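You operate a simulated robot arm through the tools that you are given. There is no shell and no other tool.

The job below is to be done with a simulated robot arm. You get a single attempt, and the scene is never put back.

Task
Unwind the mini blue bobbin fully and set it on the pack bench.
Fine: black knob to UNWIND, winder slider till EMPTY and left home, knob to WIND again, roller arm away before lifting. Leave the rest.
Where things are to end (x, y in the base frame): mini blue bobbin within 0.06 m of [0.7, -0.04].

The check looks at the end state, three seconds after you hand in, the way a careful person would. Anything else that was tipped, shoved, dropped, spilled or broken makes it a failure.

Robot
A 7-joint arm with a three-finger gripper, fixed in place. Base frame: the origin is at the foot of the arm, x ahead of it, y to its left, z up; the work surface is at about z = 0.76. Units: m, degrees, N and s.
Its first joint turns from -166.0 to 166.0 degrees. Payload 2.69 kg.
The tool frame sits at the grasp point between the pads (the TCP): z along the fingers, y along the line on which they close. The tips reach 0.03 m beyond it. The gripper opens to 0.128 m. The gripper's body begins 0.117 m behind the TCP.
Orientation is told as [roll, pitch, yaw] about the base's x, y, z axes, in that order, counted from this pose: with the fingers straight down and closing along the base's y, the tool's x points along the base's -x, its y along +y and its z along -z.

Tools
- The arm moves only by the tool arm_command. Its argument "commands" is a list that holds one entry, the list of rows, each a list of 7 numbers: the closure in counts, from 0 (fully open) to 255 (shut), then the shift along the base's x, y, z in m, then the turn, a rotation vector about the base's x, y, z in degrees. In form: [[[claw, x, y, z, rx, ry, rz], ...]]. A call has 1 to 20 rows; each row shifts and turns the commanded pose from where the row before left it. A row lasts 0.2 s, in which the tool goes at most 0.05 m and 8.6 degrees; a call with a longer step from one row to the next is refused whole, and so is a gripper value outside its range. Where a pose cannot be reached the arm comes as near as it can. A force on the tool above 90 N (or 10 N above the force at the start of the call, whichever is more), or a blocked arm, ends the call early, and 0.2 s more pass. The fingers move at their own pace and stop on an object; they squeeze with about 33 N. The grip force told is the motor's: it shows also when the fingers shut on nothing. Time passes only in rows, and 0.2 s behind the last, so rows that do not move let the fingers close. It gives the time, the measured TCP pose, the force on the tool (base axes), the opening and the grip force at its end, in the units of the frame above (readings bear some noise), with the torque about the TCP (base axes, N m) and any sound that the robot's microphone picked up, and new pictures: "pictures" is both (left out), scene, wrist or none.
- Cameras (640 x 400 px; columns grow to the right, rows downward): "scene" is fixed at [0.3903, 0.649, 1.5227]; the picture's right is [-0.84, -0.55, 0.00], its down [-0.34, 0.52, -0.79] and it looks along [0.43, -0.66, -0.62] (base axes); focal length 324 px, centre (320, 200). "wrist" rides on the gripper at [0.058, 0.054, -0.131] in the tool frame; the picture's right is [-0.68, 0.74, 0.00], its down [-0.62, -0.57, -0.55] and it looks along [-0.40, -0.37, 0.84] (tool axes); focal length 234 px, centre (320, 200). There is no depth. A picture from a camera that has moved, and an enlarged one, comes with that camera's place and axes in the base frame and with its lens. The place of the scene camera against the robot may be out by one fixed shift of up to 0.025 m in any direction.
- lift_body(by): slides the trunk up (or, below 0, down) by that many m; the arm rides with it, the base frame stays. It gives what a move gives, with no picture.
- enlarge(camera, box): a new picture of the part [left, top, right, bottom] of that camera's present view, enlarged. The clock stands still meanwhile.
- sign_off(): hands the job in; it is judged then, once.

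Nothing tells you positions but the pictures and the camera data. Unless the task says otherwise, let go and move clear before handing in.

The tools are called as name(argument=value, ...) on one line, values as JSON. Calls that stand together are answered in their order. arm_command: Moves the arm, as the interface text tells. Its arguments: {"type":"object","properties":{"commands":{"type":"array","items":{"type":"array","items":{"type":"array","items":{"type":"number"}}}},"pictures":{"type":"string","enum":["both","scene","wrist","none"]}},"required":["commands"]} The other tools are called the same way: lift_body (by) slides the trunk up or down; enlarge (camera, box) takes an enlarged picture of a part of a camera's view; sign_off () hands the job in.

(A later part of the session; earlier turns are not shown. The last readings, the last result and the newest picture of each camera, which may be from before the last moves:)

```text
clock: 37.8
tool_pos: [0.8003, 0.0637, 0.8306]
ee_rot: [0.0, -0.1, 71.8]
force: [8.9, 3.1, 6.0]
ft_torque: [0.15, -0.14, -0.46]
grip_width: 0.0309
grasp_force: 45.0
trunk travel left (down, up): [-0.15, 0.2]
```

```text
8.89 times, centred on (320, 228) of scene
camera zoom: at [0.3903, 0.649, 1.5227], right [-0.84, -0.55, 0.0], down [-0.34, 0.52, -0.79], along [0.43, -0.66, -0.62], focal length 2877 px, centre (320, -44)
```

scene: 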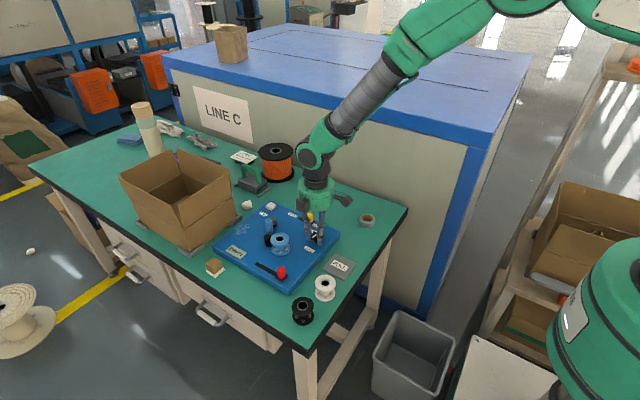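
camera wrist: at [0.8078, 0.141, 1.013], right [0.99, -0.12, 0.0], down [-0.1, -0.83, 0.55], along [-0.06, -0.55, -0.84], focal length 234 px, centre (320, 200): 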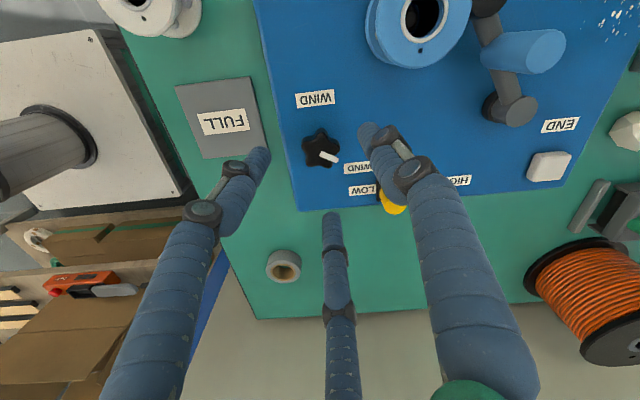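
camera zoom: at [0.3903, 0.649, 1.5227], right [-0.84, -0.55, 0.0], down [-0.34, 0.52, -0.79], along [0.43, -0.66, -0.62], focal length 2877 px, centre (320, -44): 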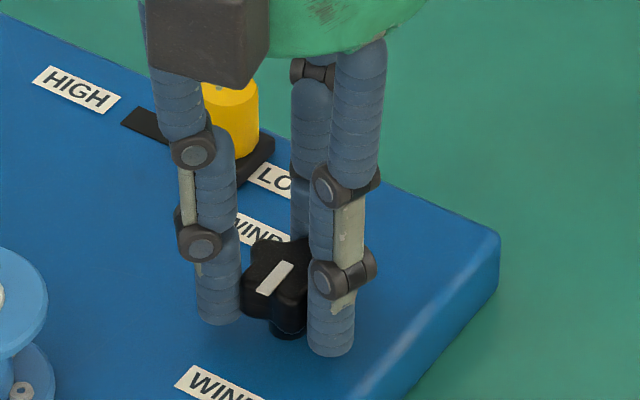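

The torque jumped to -0.46 N·m, so the knob is at the WIND stop. I'll release it, rise and verify.

arm_command(commands=[[[255, 0, 0, 0, 0, 0, 2], [255, 0, 0, 0, 0, 0, -2], [180, 0, 0, 0, 0, 0, 0], [110, 0, 0, 0, 0, 0, 0], [110, 0, 0, 0, 0, 0, 0], [110, 0, 0, 0.03, 0, 0, 0], [110, 0, 0, 0.04, 0, 0, 0], [110, 0, 0, 0.04, 0, 0, 0], [110, 0, 0, 0.04, 0, 0, 0], [110, 0, 0, 0, 0, 0, 0]]])

enlarge(camera="wrist", box=[260, 60, 420, 180])

enlarge(camera="scene", box=[220, 190, 350, 300])

```text
clock: 40.0
tool_pos: [0.7967, 0.0639, 0.9804]
ee_rot: [0.0, 0.0, 72.0]
force: [0.7, 0.6, 0.2]
ft_torque: [0.0, -0.03, -0.01]
grip_width: 0.0728
grasp_force: 0.0
trunk travel left (down, up): [-0.15, 0.2]
camera wrist: at [0.7287, 0.0247, 1.1118], right [-0.49, 0.87, 0.0], down [0.73, 0.41, 0.55], along [0.48, 0.27, -0.84], focal length 234 px, centre (320, 200)
```

scene: 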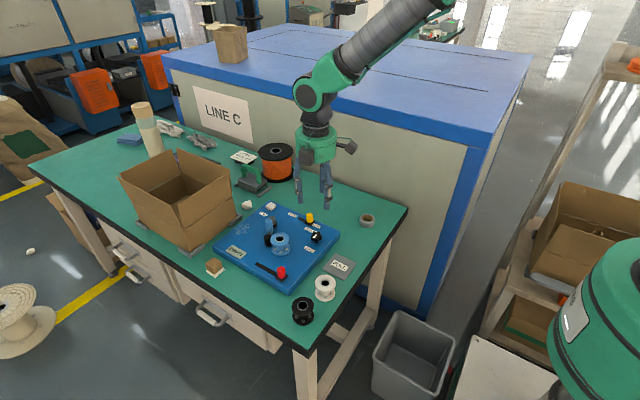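
wrist: 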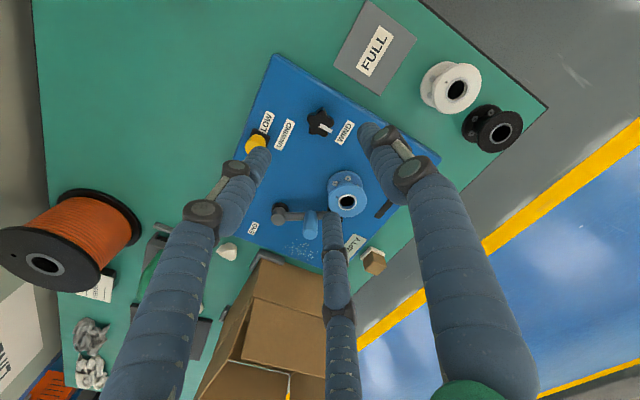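

```text
3.33 times, centred on (340, 120) of wrist
camera zoom: at [0.7287, 0.0247, 1.1118], right [-0.49, 0.87, 0.0], down [0.73, 0.41, 0.55], along [0.48, 0.27, -0.84], focal length 781 px, centre (253, 467)
```

zoom: 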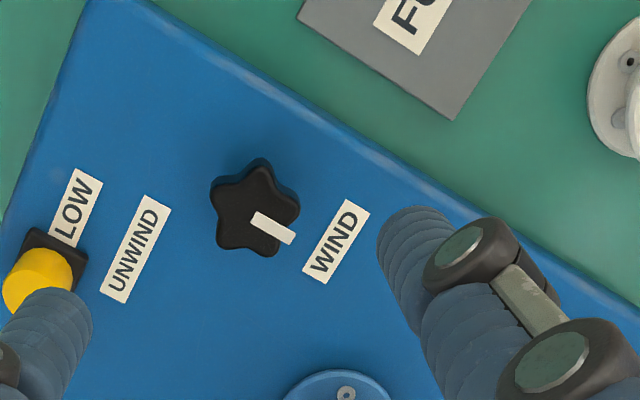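

```text
3.64 times, centred on (285, 245) of scene
camera zoom: at [0.3903, 0.649, 1.5227], right [-0.84, -0.55, 0.0], down [-0.34, 0.52, -0.79], along [0.43, -0.66, -0.62], focal length 1177 px, centre (447, 36)
```

zoom: 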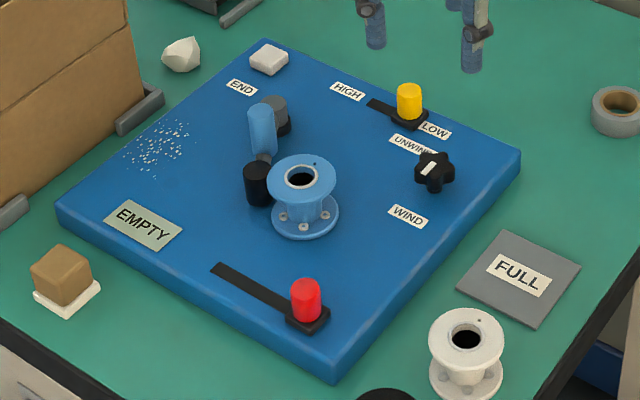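

The knob is back at WIND, the sign reads EMPTY and the bobbin is bare. Next is the roller arm: its handle top is at about (0.93, 0.12, 0.863) and its pivot at about (0.955, 0.078). I'll position above the handle at yaw 120 so the closing axis lies along its swing.

arm_command(commands=[[[135, 0.022, 0.009, 0, 0, 0, 8], [135, 0.022, 0.009, 0, 0, 0, 8], [135, 0.022, 0.009, 0, 0, 0, 8], [135, 0.022, 0.009, 0, 0, 0, 8], [135, 0.022, 0.009, 0, 0, 0, 8], [135, 0.022, 0.009, 0, 0, 0, 8], [135, 0, 0, 0, 0, 0, 0]]])

enlarge(camera="wrist", box=[220, 50, 420, 200])

enlarge(camera="scene", box=[180, 130, 340, 260])

```text
clock: 41.6
tool_pos: [0.932, 0.1176, 0.9793]
ee_rot: [0.1, 0.0, 120.0]
force: [0.3, 0.0, -0.5]
ft_torque: [-0.01, 0.06, 0.01]
grip_width: 0.0602
grasp_force: 0.0
trunk travel left (down, up): [-0.15, 0.2]
camera wrist: at [0.9146, 0.0399, 1.1109], right [-0.98, 0.22, 0.0], down [0.18, 0.82, 0.55], along [0.12, 0.54, -0.84], focal length 234 px, centre (320, 200)
```

scene: 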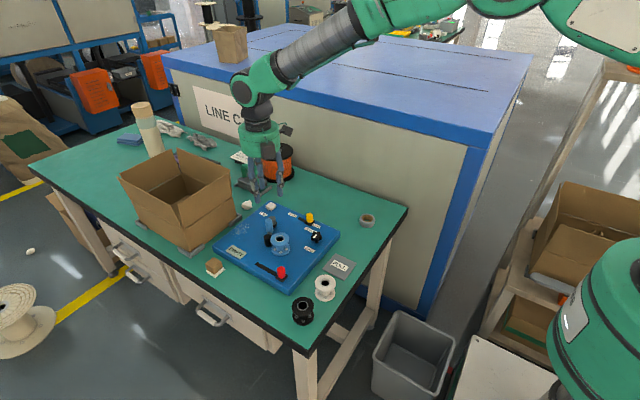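
wrist: 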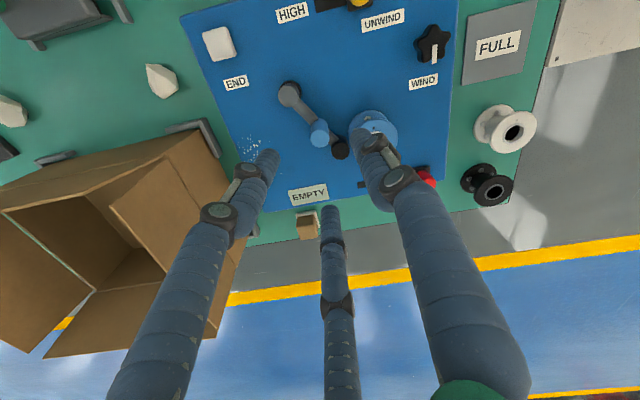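

```text
2.67 times, centred on (320, 125) of wrist
camera zoom: at [0.9146, 0.0399, 1.1109], right [-0.98, 0.22, 0.0], down [0.18, 0.82, 0.55], along [0.12, 0.54, -0.84], focal length 624 px, centre (320, 400)
```

zoom: 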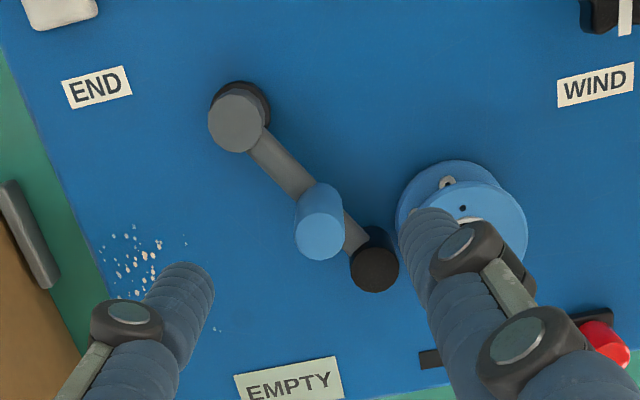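

```text
3.08 times, centred on (260, 195) of scene
camera zoom: at [0.3903, 0.649, 1.5227], right [-0.84, -0.55, 0.0], down [-0.34, 0.52, -0.79], along [0.43, -0.66, -0.62], focal length 996 px, centre (505, 215)
```

zoom: 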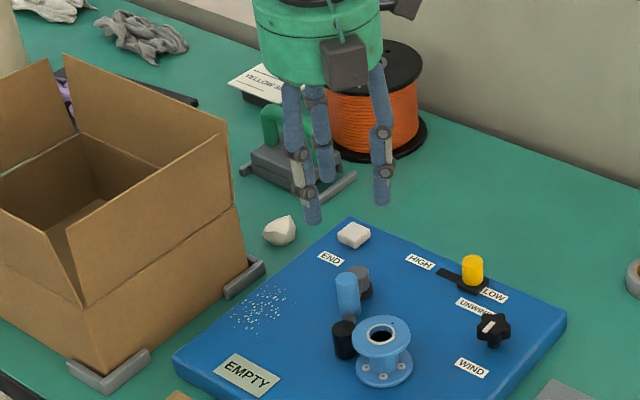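

The view confirms the handle at about (0.932, 0.122), with its top near 0.863. I'll come down so the tips stay just above the roller and pivot tops, and grip only the upper part of the handle.

arm_command(commands=[[[135, 0.002, 0.004, -0.02, 0, 0, 0], [135, 0, 0, -0.03, 0, 0, 0], [135, 0, 0, -0.03, 0, 0, 0], [135, 0, 0, 0, 0, 0, 0]]])

enlarge(camera="wrist", box=[220, 70, 420, 220])

enlarge(camera="scene", box=[220, 170, 330, 260])

```text
clock: 42.6
tool_pos: [0.9325, 0.1219, 0.8998]
ee_rot: [0.0, 0.0, 119.9]
force: [0.4, 0.5, -0.2]
ft_torque: [-0.01, 0.02, 0.03]
grip_width: 0.0603
grasp_force: 0.1
trunk travel left (down, up): [-0.15, 0.2]
camera wrist: at [0.9164, 0.0435, 1.0308], right [-0.98, 0.22, 0.0], down [0.18, 0.82, 0.55], along [0.12, 0.54, -0.84], focal length 234 px, centre (320, 200)
```

scene: 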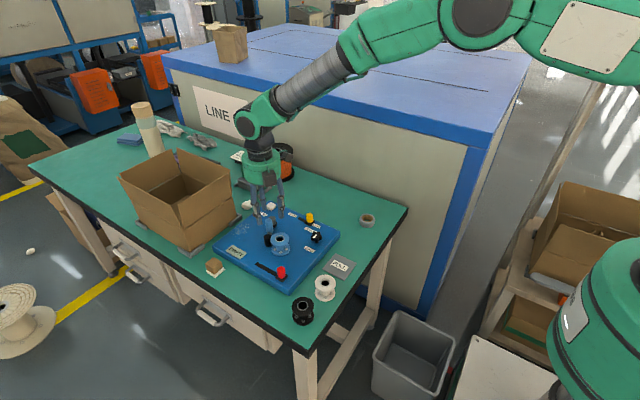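
wrist: 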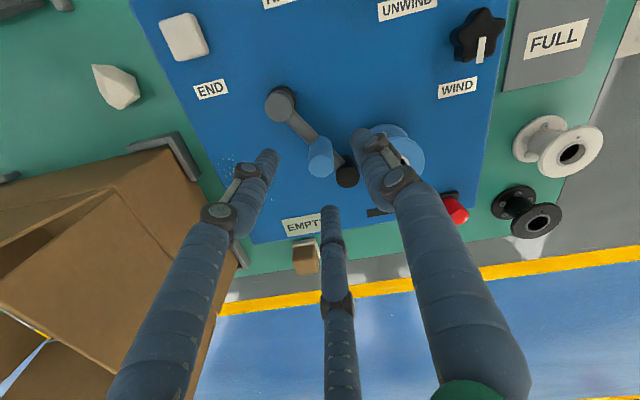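

```text
2.67 times, centred on (320, 145) of wrist
camera zoom: at [0.9164, 0.0435, 1.0308], right [-0.98, 0.22, 0.0], down [0.18, 0.82, 0.55], along [0.12, 0.54, -0.84], focal length 624 px, centre (320, 347)
```

zoom: 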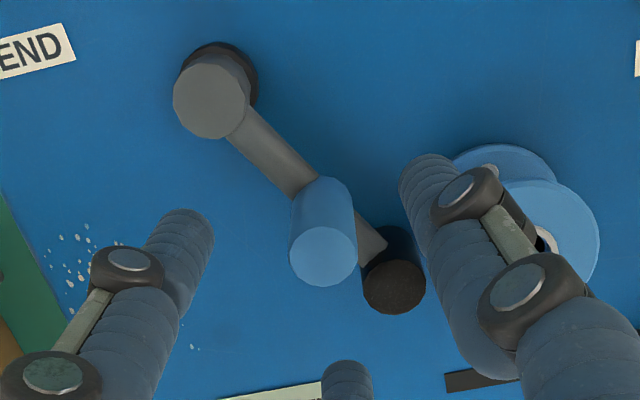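

```text
4.44 times, centred on (275, 215) of scene
camera zoom: at [0.3903, 0.649, 1.5227], right [-0.84, -0.55, 0.0], down [-0.34, 0.52, -0.79], along [0.43, -0.66, -0.62], focal length 1438 px, centre (520, 133)
```

zoom: 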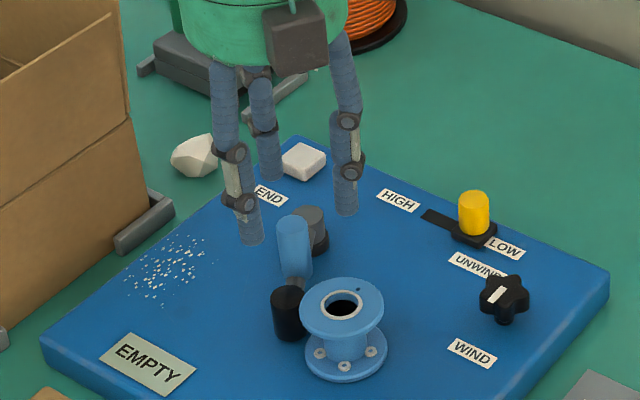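

arm_command(commands=[[[135, -0.0005, -0.0005, -0.024, 0, 0, 0], [135, 0, 0, 0, 0, 0, 0], [200, 0, 0, 0, 0, 0, 0], [255, 0, 0, 0, 0, 0, 0], [255, 0, 0, 0, 0, 0, 0]]])

enlarge(camera="wrist", box=[220, 70, 420, 220])

enlarge(camera="scene", box=[220, 170, 330, 260])

```text
clock: 43.8
tool_pos: [0.9328, 0.123, 0.8752]
ee_rot: [-0.1, 0.0, 119.9]
force: [5.2, 22.6, -6.9]
ft_torque: [0.91, -0.51, 0.18]
grip_width: 0.0215
grasp_force: 32.3
trunk travel left (down, up): [-0.15, 0.2]
camera wrist: at [0.9157, 0.0454, 1.0068], right [-0.98, 0.22, 0.0], down [0.18, 0.82, 0.55], along [0.12, 0.54, -0.84], focal length 234 px, centre (320, 200)
```

scene: 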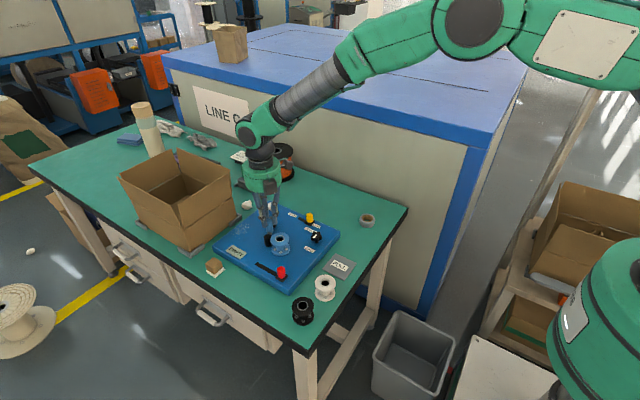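
wrist: 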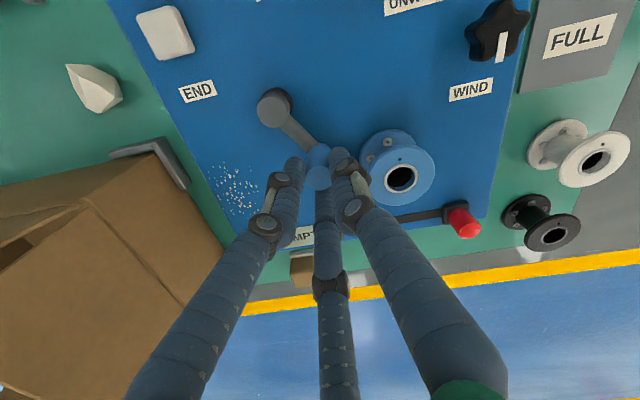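

```text
2.67 times, centred on (320, 145) of wrist
camera zoom: at [0.9157, 0.0454, 1.0068], right [-0.98, 0.22, 0.0], down [0.18, 0.82, 0.55], along [0.12, 0.54, -0.84], focal length 624 px, centre (320, 347)
```

zoom: 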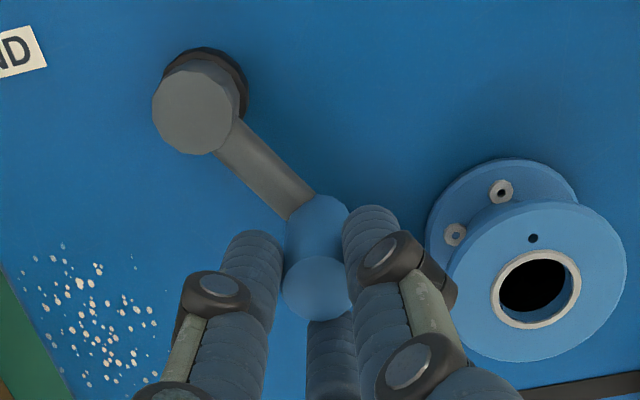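

```text
4.44 times, centred on (275, 215) of scene
camera zoom: at [0.3903, 0.649, 1.5227], right [-0.84, -0.55, 0.0], down [-0.34, 0.52, -0.79], along [0.43, -0.66, -0.62], focal length 1438 px, centre (520, 133)
```

zoom: 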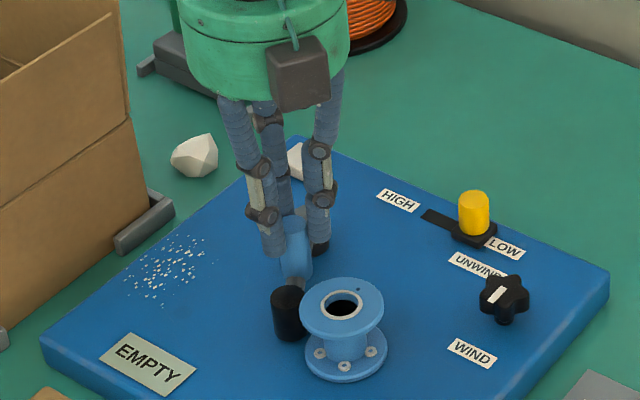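

The handle is gripped. I'll swing it clockwise around its pivot, away from the bobbin, turning the tool along with the arc.

arm_command(commands=[[[255, 0, 0.001, 0, 0, 0, 0], [255, 0.007, 0.0034, 0, 0, 0, -8], [255, 0.0071, 0.0023, 0, 0, 0, -8], [255, 0.0073, 0.0013, 0, 0, 0, -8], [255, 0, 0, 0, 0, 0, 0]]])

enlarge(camera="wrist", box=[220, 70, 460, 250])

enlarge(camera="scene", box=[220, 170, 330, 260])

```text
clock: 45.0
tool_pos: [0.9547, 0.1319, 0.8759]
ee_rot: [-0.1, 0.0, 95.7]
force: [-5.9, 30.2, -7.1]
ft_torque: [0.99, -0.12, -0.18]
grip_width: 0.021
grasp_force: 45.4
trunk travel left (down, up): [-0.15, 0.2]
camera wrist: at [0.9075, 0.0671, 1.007], right [-0.8, 0.6, 0.0], down [0.5, 0.67, 0.55], along [0.33, 0.44, -0.84], focal length 234 px, centre (320, 200)
```

scene: 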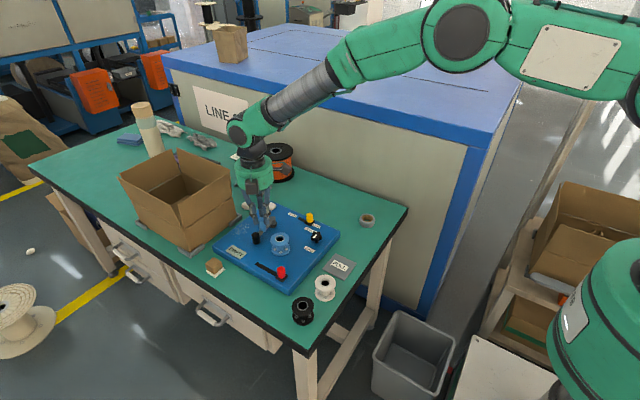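
wrist: 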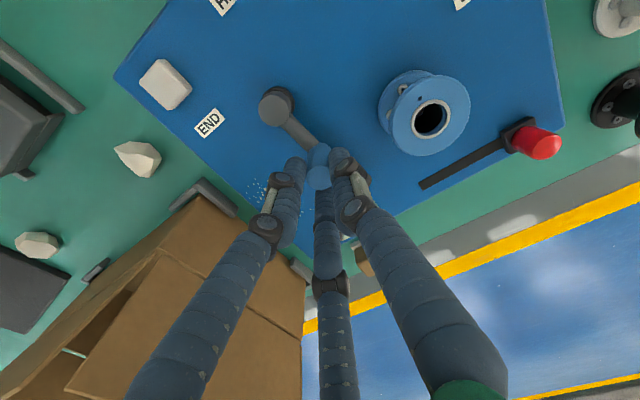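

```text
2.22 times, centred on (340, 160) of wrist
camera zoom: at [0.9075, 0.0671, 1.007], right [-0.8, 0.6, 0.0], down [0.5, 0.67, 0.55], along [0.33, 0.44, -0.84], focal length 520 px, centre (276, 289)
```

zoom: 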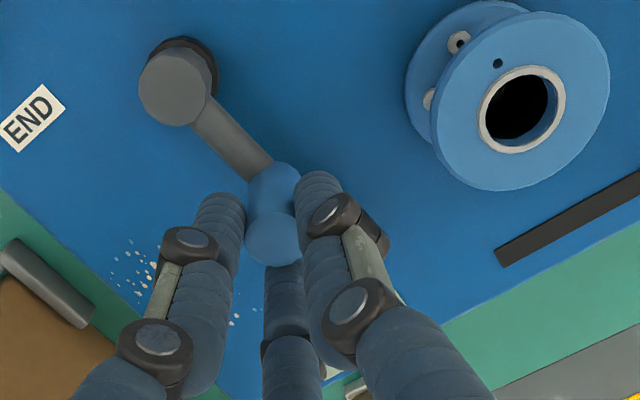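

```text
4.44 times, centred on (275, 215) of scene
camera zoom: at [0.3903, 0.649, 1.5227], right [-0.84, -0.55, 0.0], down [-0.34, 0.52, -0.79], along [0.43, -0.66, -0.62], focal length 1438 px, centre (520, 133)
```

zoom: 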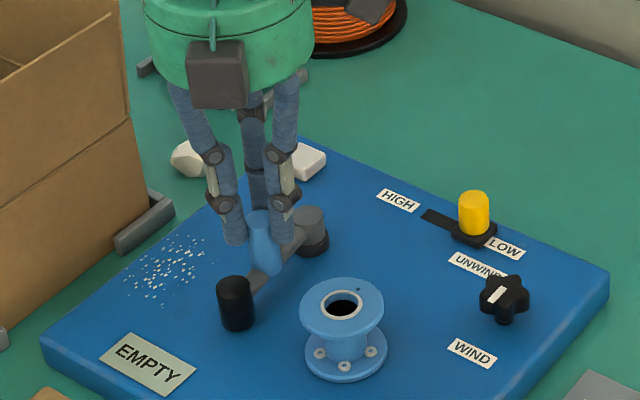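

The roller is swinging clear. I'll ease the radial load and take it further.

arm_command(commands=[[[255, 0, 0.002, 0, 0, 0, 0], [255, 0.0074, 0.0003, 0, 0, 0, -8], [255, 0.0074, -0.0008, 0, 0, 0, -8], [255, 0.0072, -0.0018, 0, 0, 0, -8], [255, 0, 0, 0, 0, 0, 0]]])

enlarge(camera="wrist", box=[220, 70, 460, 250])

enlarge(camera="scene", box=[220, 170, 330, 260])

```text
clock: 46.2
tool_pos: [0.9763, 0.1295, 0.8762]
ee_rot: [0.0, 0.0, 71.7]
force: [4.2, 10.1, -9.1]
ft_torque: [0.08, -0.25, -0.01]
grip_width: 0.0211
grasp_force: 45.3
trunk travel left (down, up): [-0.15, 0.2]
camera wrist: at [0.908, 0.0898, 1.007], right [-0.49, 0.87, 0.0], down [0.73, 0.41, 0.55], along [0.48, 0.27, -0.84], focal length 234 px, centre (320, 200)
```

scene: 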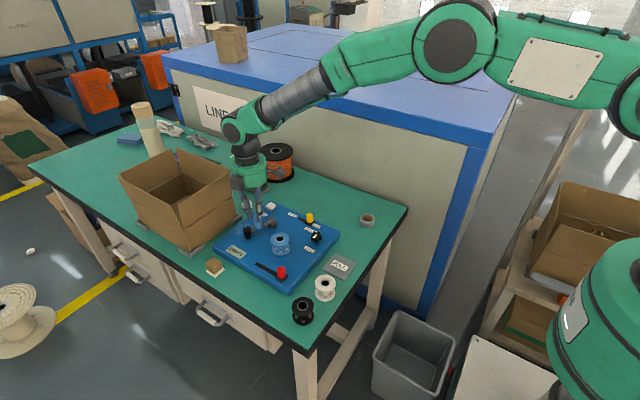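
wrist: 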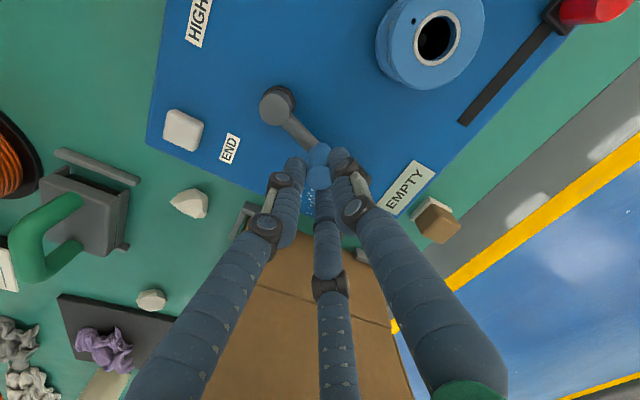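

```text
2.22 times, centred on (340, 160) of wrist
camera zoom: at [0.908, 0.0898, 1.007], right [-0.49, 0.87, 0.0], down [0.73, 0.41, 0.55], along [0.48, 0.27, -0.84], focal length 520 px, centre (276, 289)
```

zoom: 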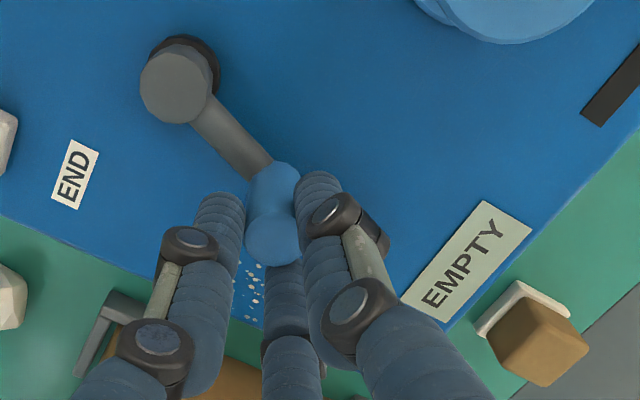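

```text
4.44 times, centred on (275, 215) of scene
camera zoom: at [0.3903, 0.649, 1.5227], right [-0.84, -0.55, 0.0], down [-0.34, 0.52, -0.79], along [0.43, -0.66, -0.62], focal length 1438 px, centre (520, 133)
```

zoom: 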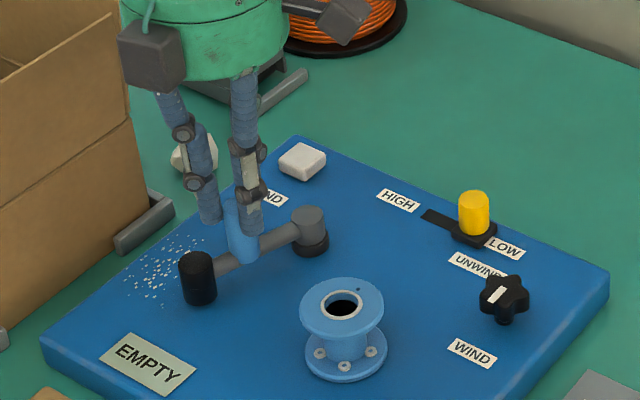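

arm_command(commands=[[[255, 0.0, 0.0008, 0, 0, 0, 0], [255, 0.0069, -0.0028, 0, 0, 0, -8], [255, 0, 0, 0, 0, 0, 0]]])

enlarge(camera="scene", box=[180, 150, 320, 260])

```text
clock: 47.0
tool_pos: [0.9802, 0.1283, 0.8762]
ee_rot: [0.1, 0.1, 63.8]
force: [-16.2, 5.6, 1.0]
ft_torque: [-0.24, 1.14, -0.01]
grip_width: 0.0213
grasp_force: 45.1
trunk travel left (down, up): [-0.15, 0.2]
camera wrist: at [0.908, 0.0981, 1.0073], right [-0.36, 0.93, 0.0], down [0.78, 0.3, 0.55], along [0.51, 0.2, -0.84], focal length 234 px, centre (320, 200)
```

scene: 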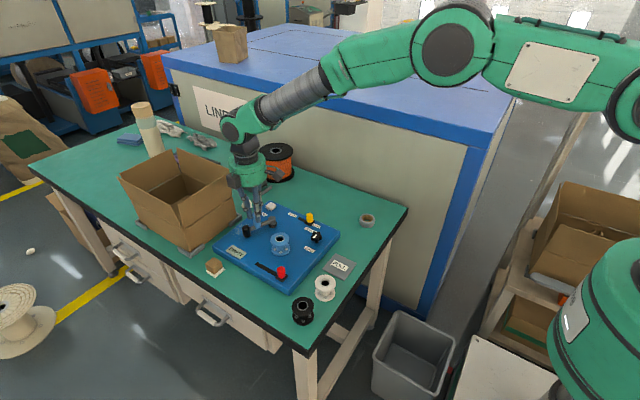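
wrist: 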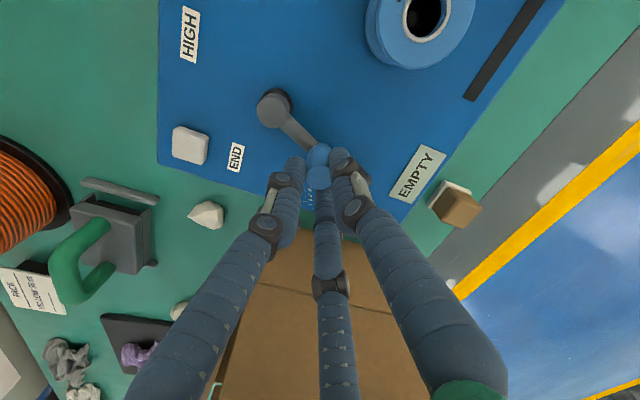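

```text
3.64 times, centred on (250, 205) of scene
camera zoom: at [0.3903, 0.649, 1.5227], right [-0.84, -0.55, 0.0], down [-0.34, 0.52, -0.79], along [0.43, -0.66, -0.62], focal length 1177 px, centre (574, 182)
```

zoom: 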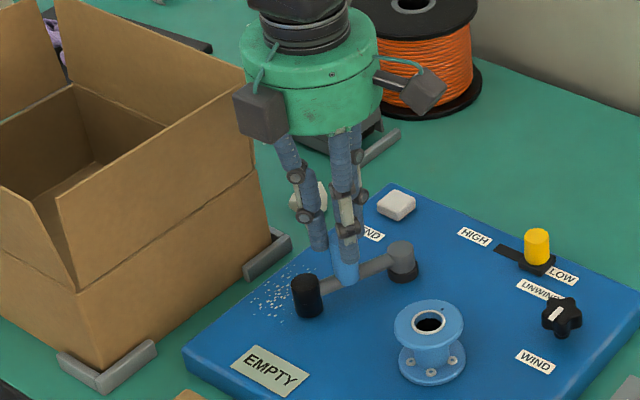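

The roller arm is now swung about 55° away from the bobbin and well clear. I'll release the handle, rise and check that it stays put.

arm_command(commands=[[[255, -0.001, 0.0004, 0, 0, 0, 0], [200, 0, 0, 0, 0, 0, 0], [135, 0, 0, 0, 0, 0, 0], [135, 0, 0, 0, 0, 0, 0], [135, 0, 0, 0.03, 0, 0, 0], [135, -0.005, 0, 0.04, 0, 0, 0], [135, -0.02, 0, 0.03, 0, 0, 0], [135, -0.02, 0, 0.01, 0, 0, 0], [135, 0, 0, 0, 0, 0, 0]]])

enlarge(camera="scene", box=[210, 180, 340, 290])

enlarge(camera="wrist", box=[220, 0, 460, 180])

```text
clock: 49.0
tool_pos: [0.9357, 0.1275, 0.9858]
ee_rot: [0.0, 0.0, 64.0]
force: [0.1, -0.2, -0.1]
ft_torque: [0.02, -0.01, 0.01]
grip_width: 0.0602
grasp_force: 0.0
trunk travel left (down, up): [-0.15, 0.2]
camera wrist: at [0.862, 0.0981, 1.1174], right [-0.36, 0.93, 0.0], down [0.78, 0.3, 0.55], along [0.51, 0.2, -0.84], focal length 234 px, centre (320, 200)
```

scene: 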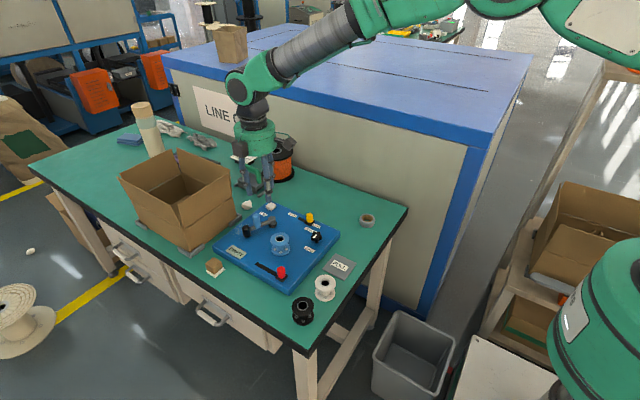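
wrist: 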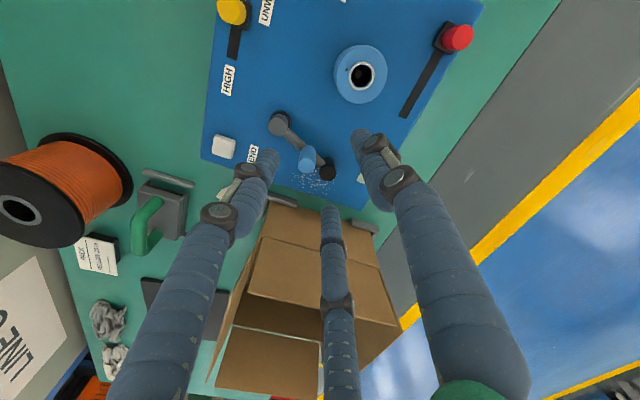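

```text
3.64 times, centred on (275, 235) of scene
camera zoom: at [0.3903, 0.649, 1.5227], right [-0.84, -0.55, 0.0], down [-0.34, 0.52, -0.79], along [0.43, -0.66, -0.62], focal length 1177 px, centre (484, 73)
```

zoom: 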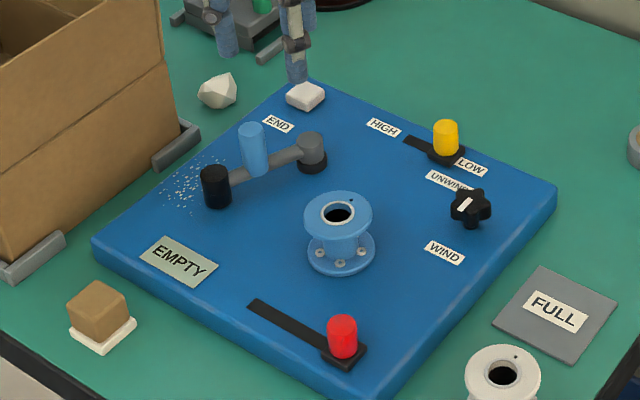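

```text
2.22 times, centred on (340, 90) of wrist
camera zoom: at [0.862, 0.0981, 1.1174], right [-0.36, 0.93, 0.0], down [0.78, 0.3, 0.55], along [0.51, 0.2, -0.84], focal length 520 px, centre (276, 444)
```

zoom: 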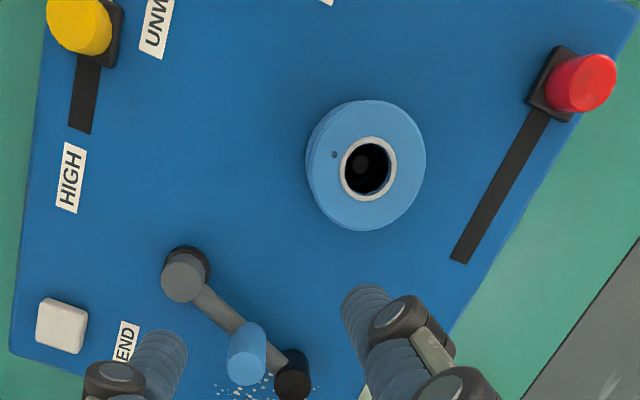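

The roller arm stays clear and everything else is in place. The bobbin centre is about (0.871, 0.148) with its top near z=0.845, so I'll go above it at yaw 0.

arm_command(commands=[[[85, -0.0082, 0.0025, 0, 0, 0, -8], [85, -0.0082, 0.0025, 0, 0, 0, -8], [85, -0.0082, 0.0025, 0, 0, 0, -8], [85, -0.0082, 0.0025, 0, 0, 0, -8], [85, -0.0082, 0.0025, 0, 0, 0, -8], [85, -0.0082, 0.0025, 0, 0, 0, -8], [85, -0.0082, 0.0025, 0, 0, 0, -8], [85, -0.0082, 0.0025, 0, 0, 0, -8], [85, 0, 0, -0.03, 0, 0, 0], [85, 0, 0, 0, 0, 0, 0]]])

enlarge(camera="scene", box=[210, 180, 340, 290])

enlarge(camera="wrist", box=[220, 50, 460, 230])

```text
clock: 51.2
tool_pos: [0.8711, 0.1481, 0.9569]
ee_rot: [-0.1, 0.1, -0.1]
force: [-0.8, -0.3, -0.4]
ft_torque: [0.0, 0.02, 0.02]
grip_width: 0.0856
grasp_force: 0.0
trunk travel left (down, up): [-0.15, 0.2]
camera wrist: at [0.813, 0.2009, 1.0866], right [0.68, 0.73, 0.0], down [0.61, -0.57, 0.55], along [0.4, -0.37, -0.84], focal length 234 px, centre (320, 200)
```

scene: 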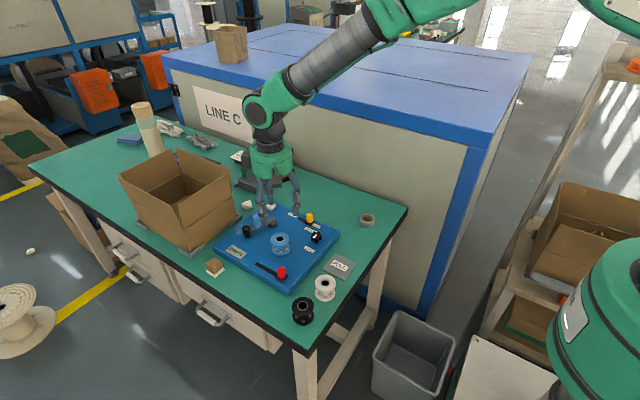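
wrist: 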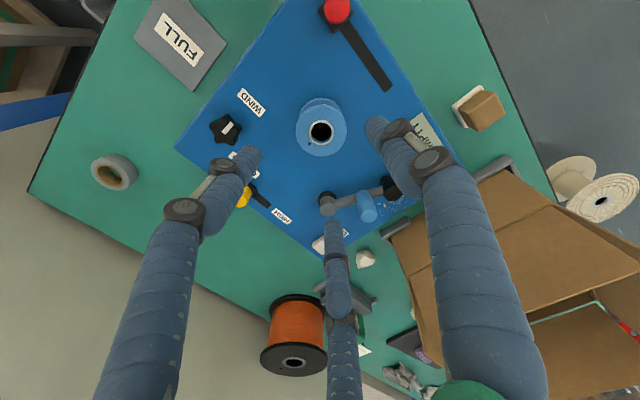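

```text
3.64 times, centred on (275, 235) of scene
camera zoom: at [0.3903, 0.649, 1.5227], right [-0.84, -0.55, 0.0], down [-0.34, 0.52, -0.79], along [0.43, -0.66, -0.62], focal length 1177 px, centre (484, 73)
```

zoom: 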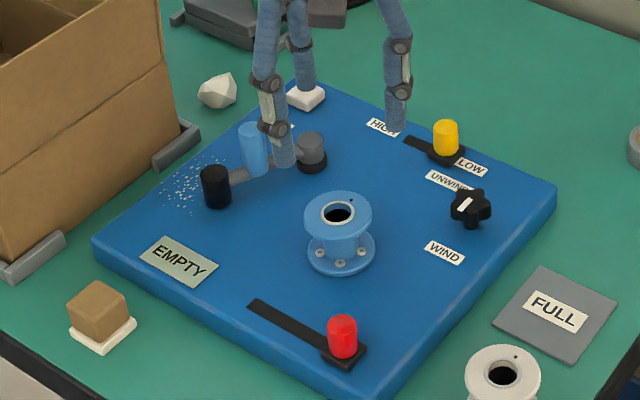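

```text
2.22 times, centred on (340, 140) of wrist
camera zoom: at [0.813, 0.2009, 1.0866], right [0.68, 0.73, 0.0], down [0.61, -0.57, 0.55], along [0.4, -0.37, -0.84], focal length 520 px, centre (276, 333)
```

zoom: 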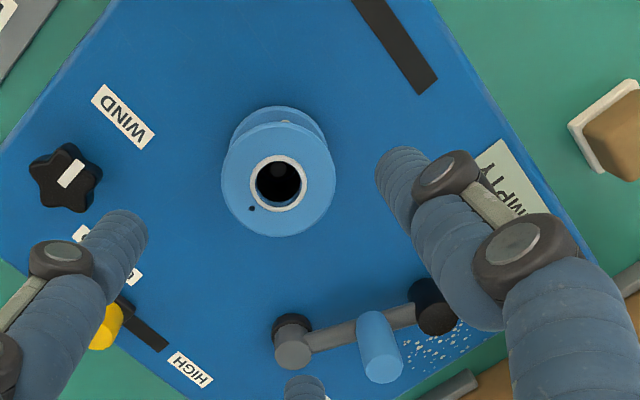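

Triangulating gives the bobbin at about (0.870, 0.1495) with its top near 0.834, and the board top near 0.787. I'll descend around the bobbin, keeping the tips just above the board.

arm_command(commands=[[[85, -0.0003, 0.0018, -0.02, 0, 0, 0], [85, 0, 0, -0.03, 0, 0, 0], [85, 0, 0, -0.03, 0, 0, 0], [85, 0, 0, 0, 0, 0, 0]]])

enlarge(camera="scene", box=[230, 190, 330, 270])

enlarge(camera="wrist", box=[220, 70, 460, 250])

```text
clock: 52.2
tool_pos: [0.8706, 0.1491, 0.8749]
ee_rot: [0.0, 0.0, -0.1]
force: [0.7, 1.0, -0.9]
ft_torque: [0.0, 0.0, 0.0]
grip_width: 0.0856
grasp_force: 0.1
trunk travel left (down, up): [-0.15, 0.2]
camera wrist: at [0.8136, 0.2029, 1.0064], right [0.68, 0.74, 0.0], down [0.61, -0.57, 0.55], along [0.4, -0.37, -0.84], focal length 234 px, centre (320, 200)
```

scene: 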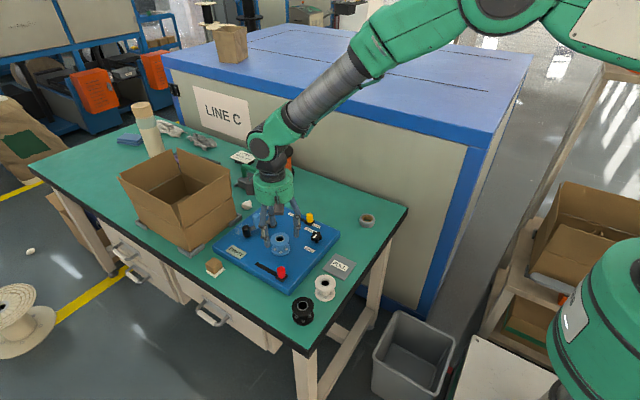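
wrist: 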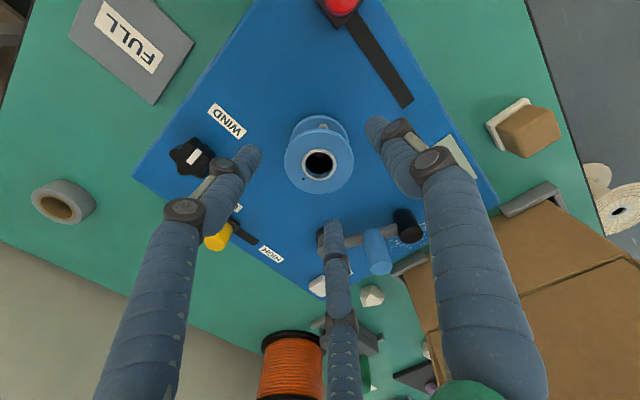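

```text
5.00 times, centred on (280, 230) of scene
camera zoom: at [0.3903, 0.649, 1.5227], right [-0.84, -0.55, 0.0], down [-0.34, 0.52, -0.79], along [0.43, -0.66, -0.62], focal length 1618 px, centre (520, 50)
```

zoom: 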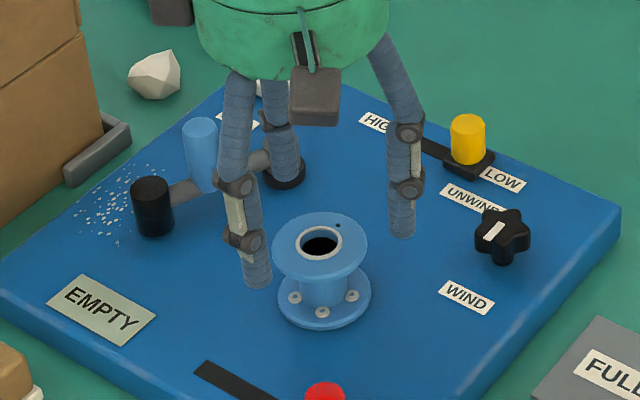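

```text
2.22 times, centred on (340, 160) of wrist
camera zoom: at [0.8136, 0.2029, 1.0064], right [0.68, 0.74, 0.0], down [0.61, -0.57, 0.55], along [0.4, -0.37, -0.84], focal length 520 px, centre (276, 289)
```

zoom: 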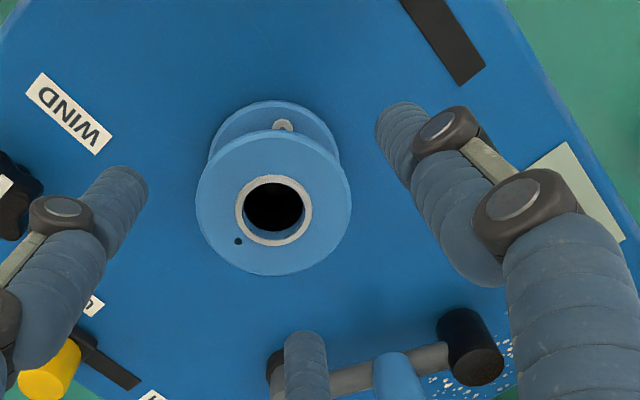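

The bobbin is centred. I'll descend and close on it.

arm_command(commands=[[[85, -0.0003, 0, -0.03, 0, 0, 0], [85, 0, 0, -0.018, 0, 0, 0], [85, 0, 0, -0.005, 0, 0, 0], [85, 0, 0, 0, 0, 0, 0]]], pictures="none")

enlarge(camera="scene", box=[240, 200, 320, 265])

enlarge(camera="wrist", box=[220, 90, 460, 270])

```text
clock: 53.2
tool_pos: [0.8704, 0.15, 0.8224]
ee_rot: [0.0, 0.0, -0.1]
force: [0.5, -0.3, 0.9]
ft_torque: [0.05, 0.04, -0.01]
grip_width: 0.0854
grasp_force: 0.0
trunk travel left (down, up): [-0.15, 0.2]
```

```text
6.15 times, centred on (280, 232) of scene
camera zoom: at [0.3903, 0.649, 1.5227], right [-0.84, -0.55, 0.0], down [-0.34, 0.52, -0.79], along [0.43, -0.66, -0.62], focal length 1992 px, centre (566, 0)
```

zoom: 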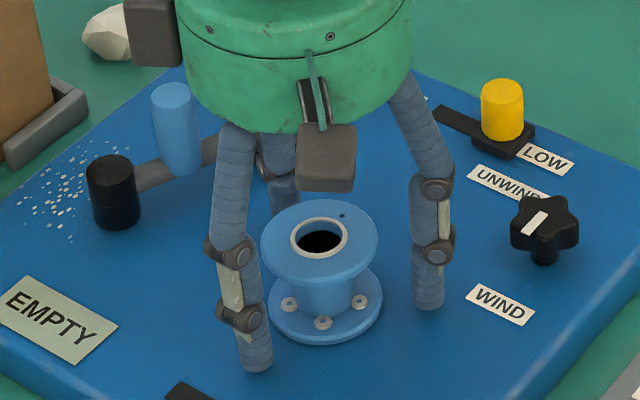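

```text
2.22 times, centred on (340, 180) of wrist
camera zoom: at [0.8129, 0.2024, 0.9537], right [0.68, 0.74, 0.0], down [0.61, -0.57, 0.55], along [0.4, -0.37, -0.84], focal length 520 px, centre (276, 244)
```

zoom: 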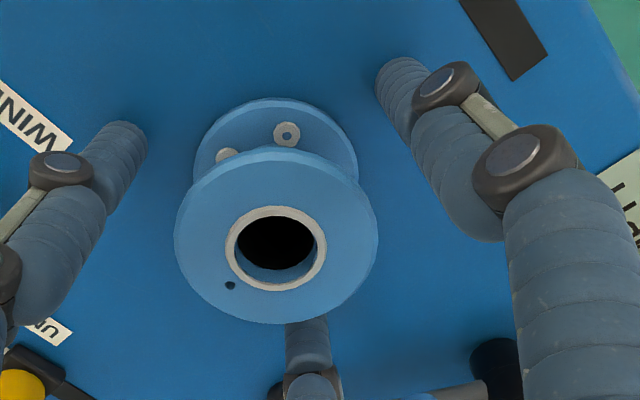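

arm_command(commands=[[[140, 0, 0, 0, 0, 0, 0], [200, 0, 0, 0, 0, 0, 0], [255, 0, 0, 0, 0, 0, 0], [255, 0, 0, 0, 0, 0, 0]]], pictures="none")

enlarge(camera="scene", box=[240, 200, 320, 265])

enlarge(camera="wrist", box=[220, 90, 460, 270])

```text
clock: 54.2
tool_pos: [0.8711, 0.1488, 0.8222]
ee_rot: [0.1, 0.1, 0.0]
force: [0.4, 0.8, 0.8]
ft_torque: [-0.05, -0.02, 0.02]
grip_width: 0.0546
grasp_force: 32.9
trunk travel left (down, up): [-0.15, 0.2]
```

```text
6.15 times, centred on (280, 232) of scene
camera zoom: at [0.3903, 0.649, 1.5227], right [-0.84, -0.55, 0.0], down [-0.34, 0.52, -0.79], along [0.43, -0.66, -0.62], focal length 1992 px, centre (566, 0)
```

zoom: 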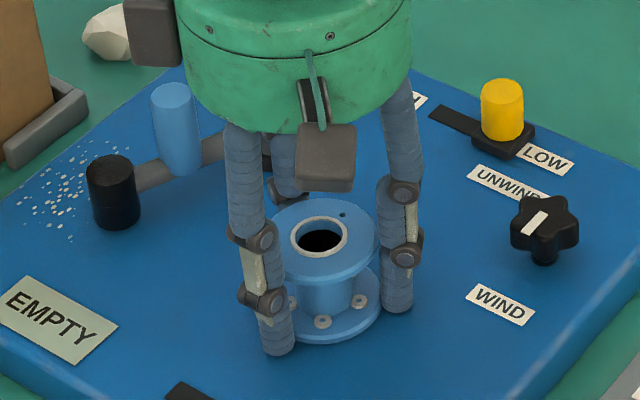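

```text
2.22 times, centred on (340, 180) of wrist
camera zoom: at [0.8129, 0.2025, 0.9538], right [0.68, 0.74, 0.0], down [0.61, -0.57, 0.55], along [0.4, -0.37, -0.84], focal length 520 px, centre (276, 244)
```

zoom: 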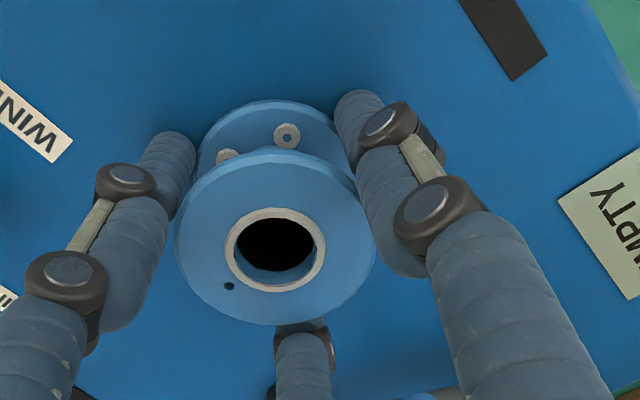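

The grip is firm and balanced at a width of 0.0546 m with about zero net force. I'll lift straight up off the spindle.

arm_command(commands=[[[255, 0, 0, 0, 0, 0, 0], [255, 0, 0, 0.01, 0, 0, 0], [255, 0, 0, 0.015, 0, 0, 0], [255, 0, 0, 0.02, 0, 0, 0], [255, 0, 0, 0, 0, 0, 0]]], pictures="none")

enlarge(camera="scene", box=[230, 180, 330, 265])

```text
clock: 55.4
tool_pos: [0.869, 0.15, 0.8662]
ee_rot: [-0.1, 0.0, -0.2]
force: [-0.5, 0.8, -0.7]
ft_torque: [-0.03, 0.01, -0.02]
grip_width: 0.0552
grasp_force: 32.8
trunk travel left (down, up): [-0.15, 0.2]
```

```text
4.71 times, centred on (280, 222) of scene
camera zoom: at [0.3903, 0.649, 1.5227], right [-0.84, -0.55, 0.0], down [-0.34, 0.52, -0.79], along [0.43, -0.66, -0.62], focal length 1523 px, centre (508, 94)
```

zoom: 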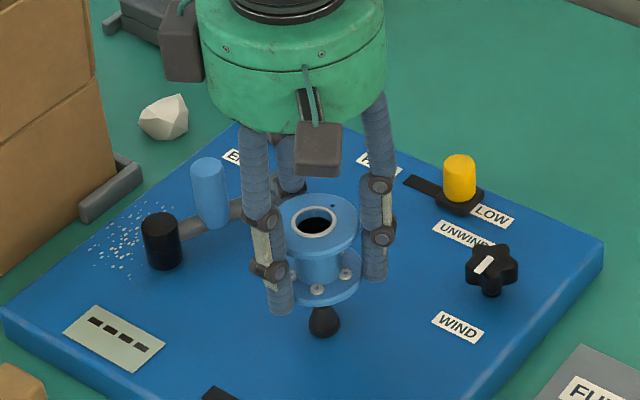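

The bobbin is off the spindle and the winder sign now shows dashes because it is empty. I'll lift higher and travel to the placing spot on the bench.

arm_command(commands=[[[255, 0, 0, 0.03, 0, 0, 0], [255, 0, 0, 0.04, 0, 0, 0], [255, 0, 0, 0.02, 0, 0, 0], [255, -0.017, -0.0182, 0, 0, 0, 0], [255, -0.017, -0.0182, 0, 0, 0, 0], [255, -0.017, -0.0182, 0, 0, 0, 0], [255, -0.017, -0.0182, 0, 0, 0, 0], [255, -0.017, -0.0182, 0, 0, 0, 0], [255, -0.017, -0.0182, 0, 0, 0, 0], [255, -0.017, -0.0182, 0, 0, 0, 0], [255, -0.017, -0.0182, 0, 0, 0, 0], [255, -0.017, -0.0182, 0, 0, 0, 0], [255, -0.017, -0.0182, 0, 0, 0, 0], [255, 0, 0, 0, 0, 0, 0]]])

enlarge(camera="scene", box=[220, 170, 420, 300])

enlarge(camera="wrist", box=[140, 0, 460, 270])

```text
clock: 58.4
tool_pos: [0.7002, -0.0338, 0.9573]
ee_rot: [0.0, 0.0, -0.1]
force: [-0.2, -1.0, -0.4]
ft_torque: [0.05, 0.01, -0.04]
grip_width: 0.055
grasp_force: 33.6
trunk travel left (down, up): [-0.15, 0.2]
camera wrist: at [0.6423, 0.0195, 1.0892], right [0.68, 0.74, 0.0], down [0.61, -0.57, 0.55], along [0.4, -0.37, -0.84], focal length 234 px, centre (320, 200)
```

scene: 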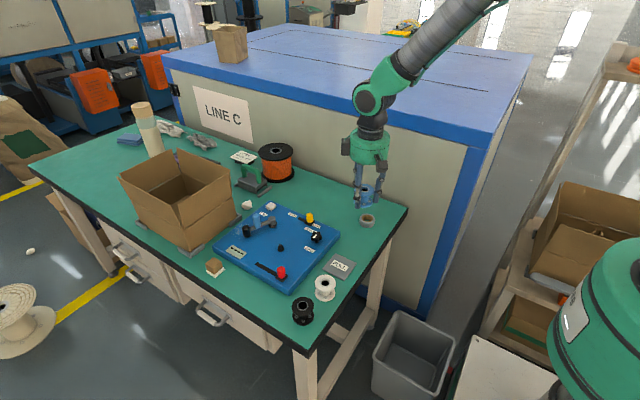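
wrist: 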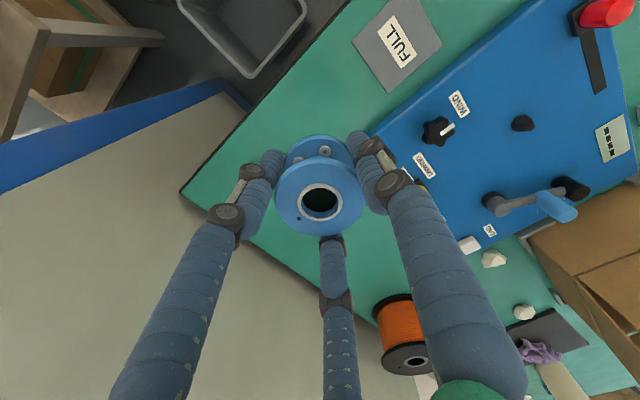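

```text
3.08 times, centred on (320, 235) of scene
camera zoom: at [0.3903, 0.649, 1.5227], right [-0.84, -0.55, 0.0], down [-0.34, 0.52, -0.79], along [0.43, -0.66, -0.62], focal length 996 px, centre (320, 92)
```

zoom: 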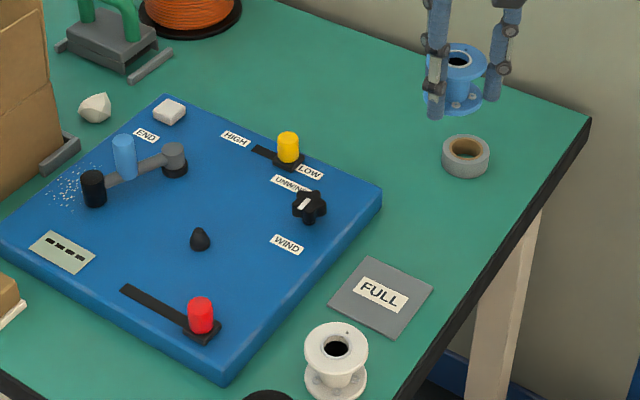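

```text
1.48 times, centred on (300, 135) of wrist
camera zoom: at [0.6423, 0.0195, 1.0892], right [0.68, 0.74, 0.0], down [0.61, -0.57, 0.55], along [0.4, -0.37, -0.84], focal length 347 px, centre (350, 296)
```

zoom: 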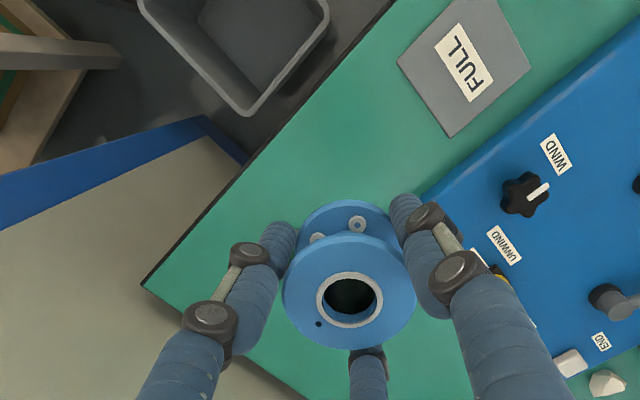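

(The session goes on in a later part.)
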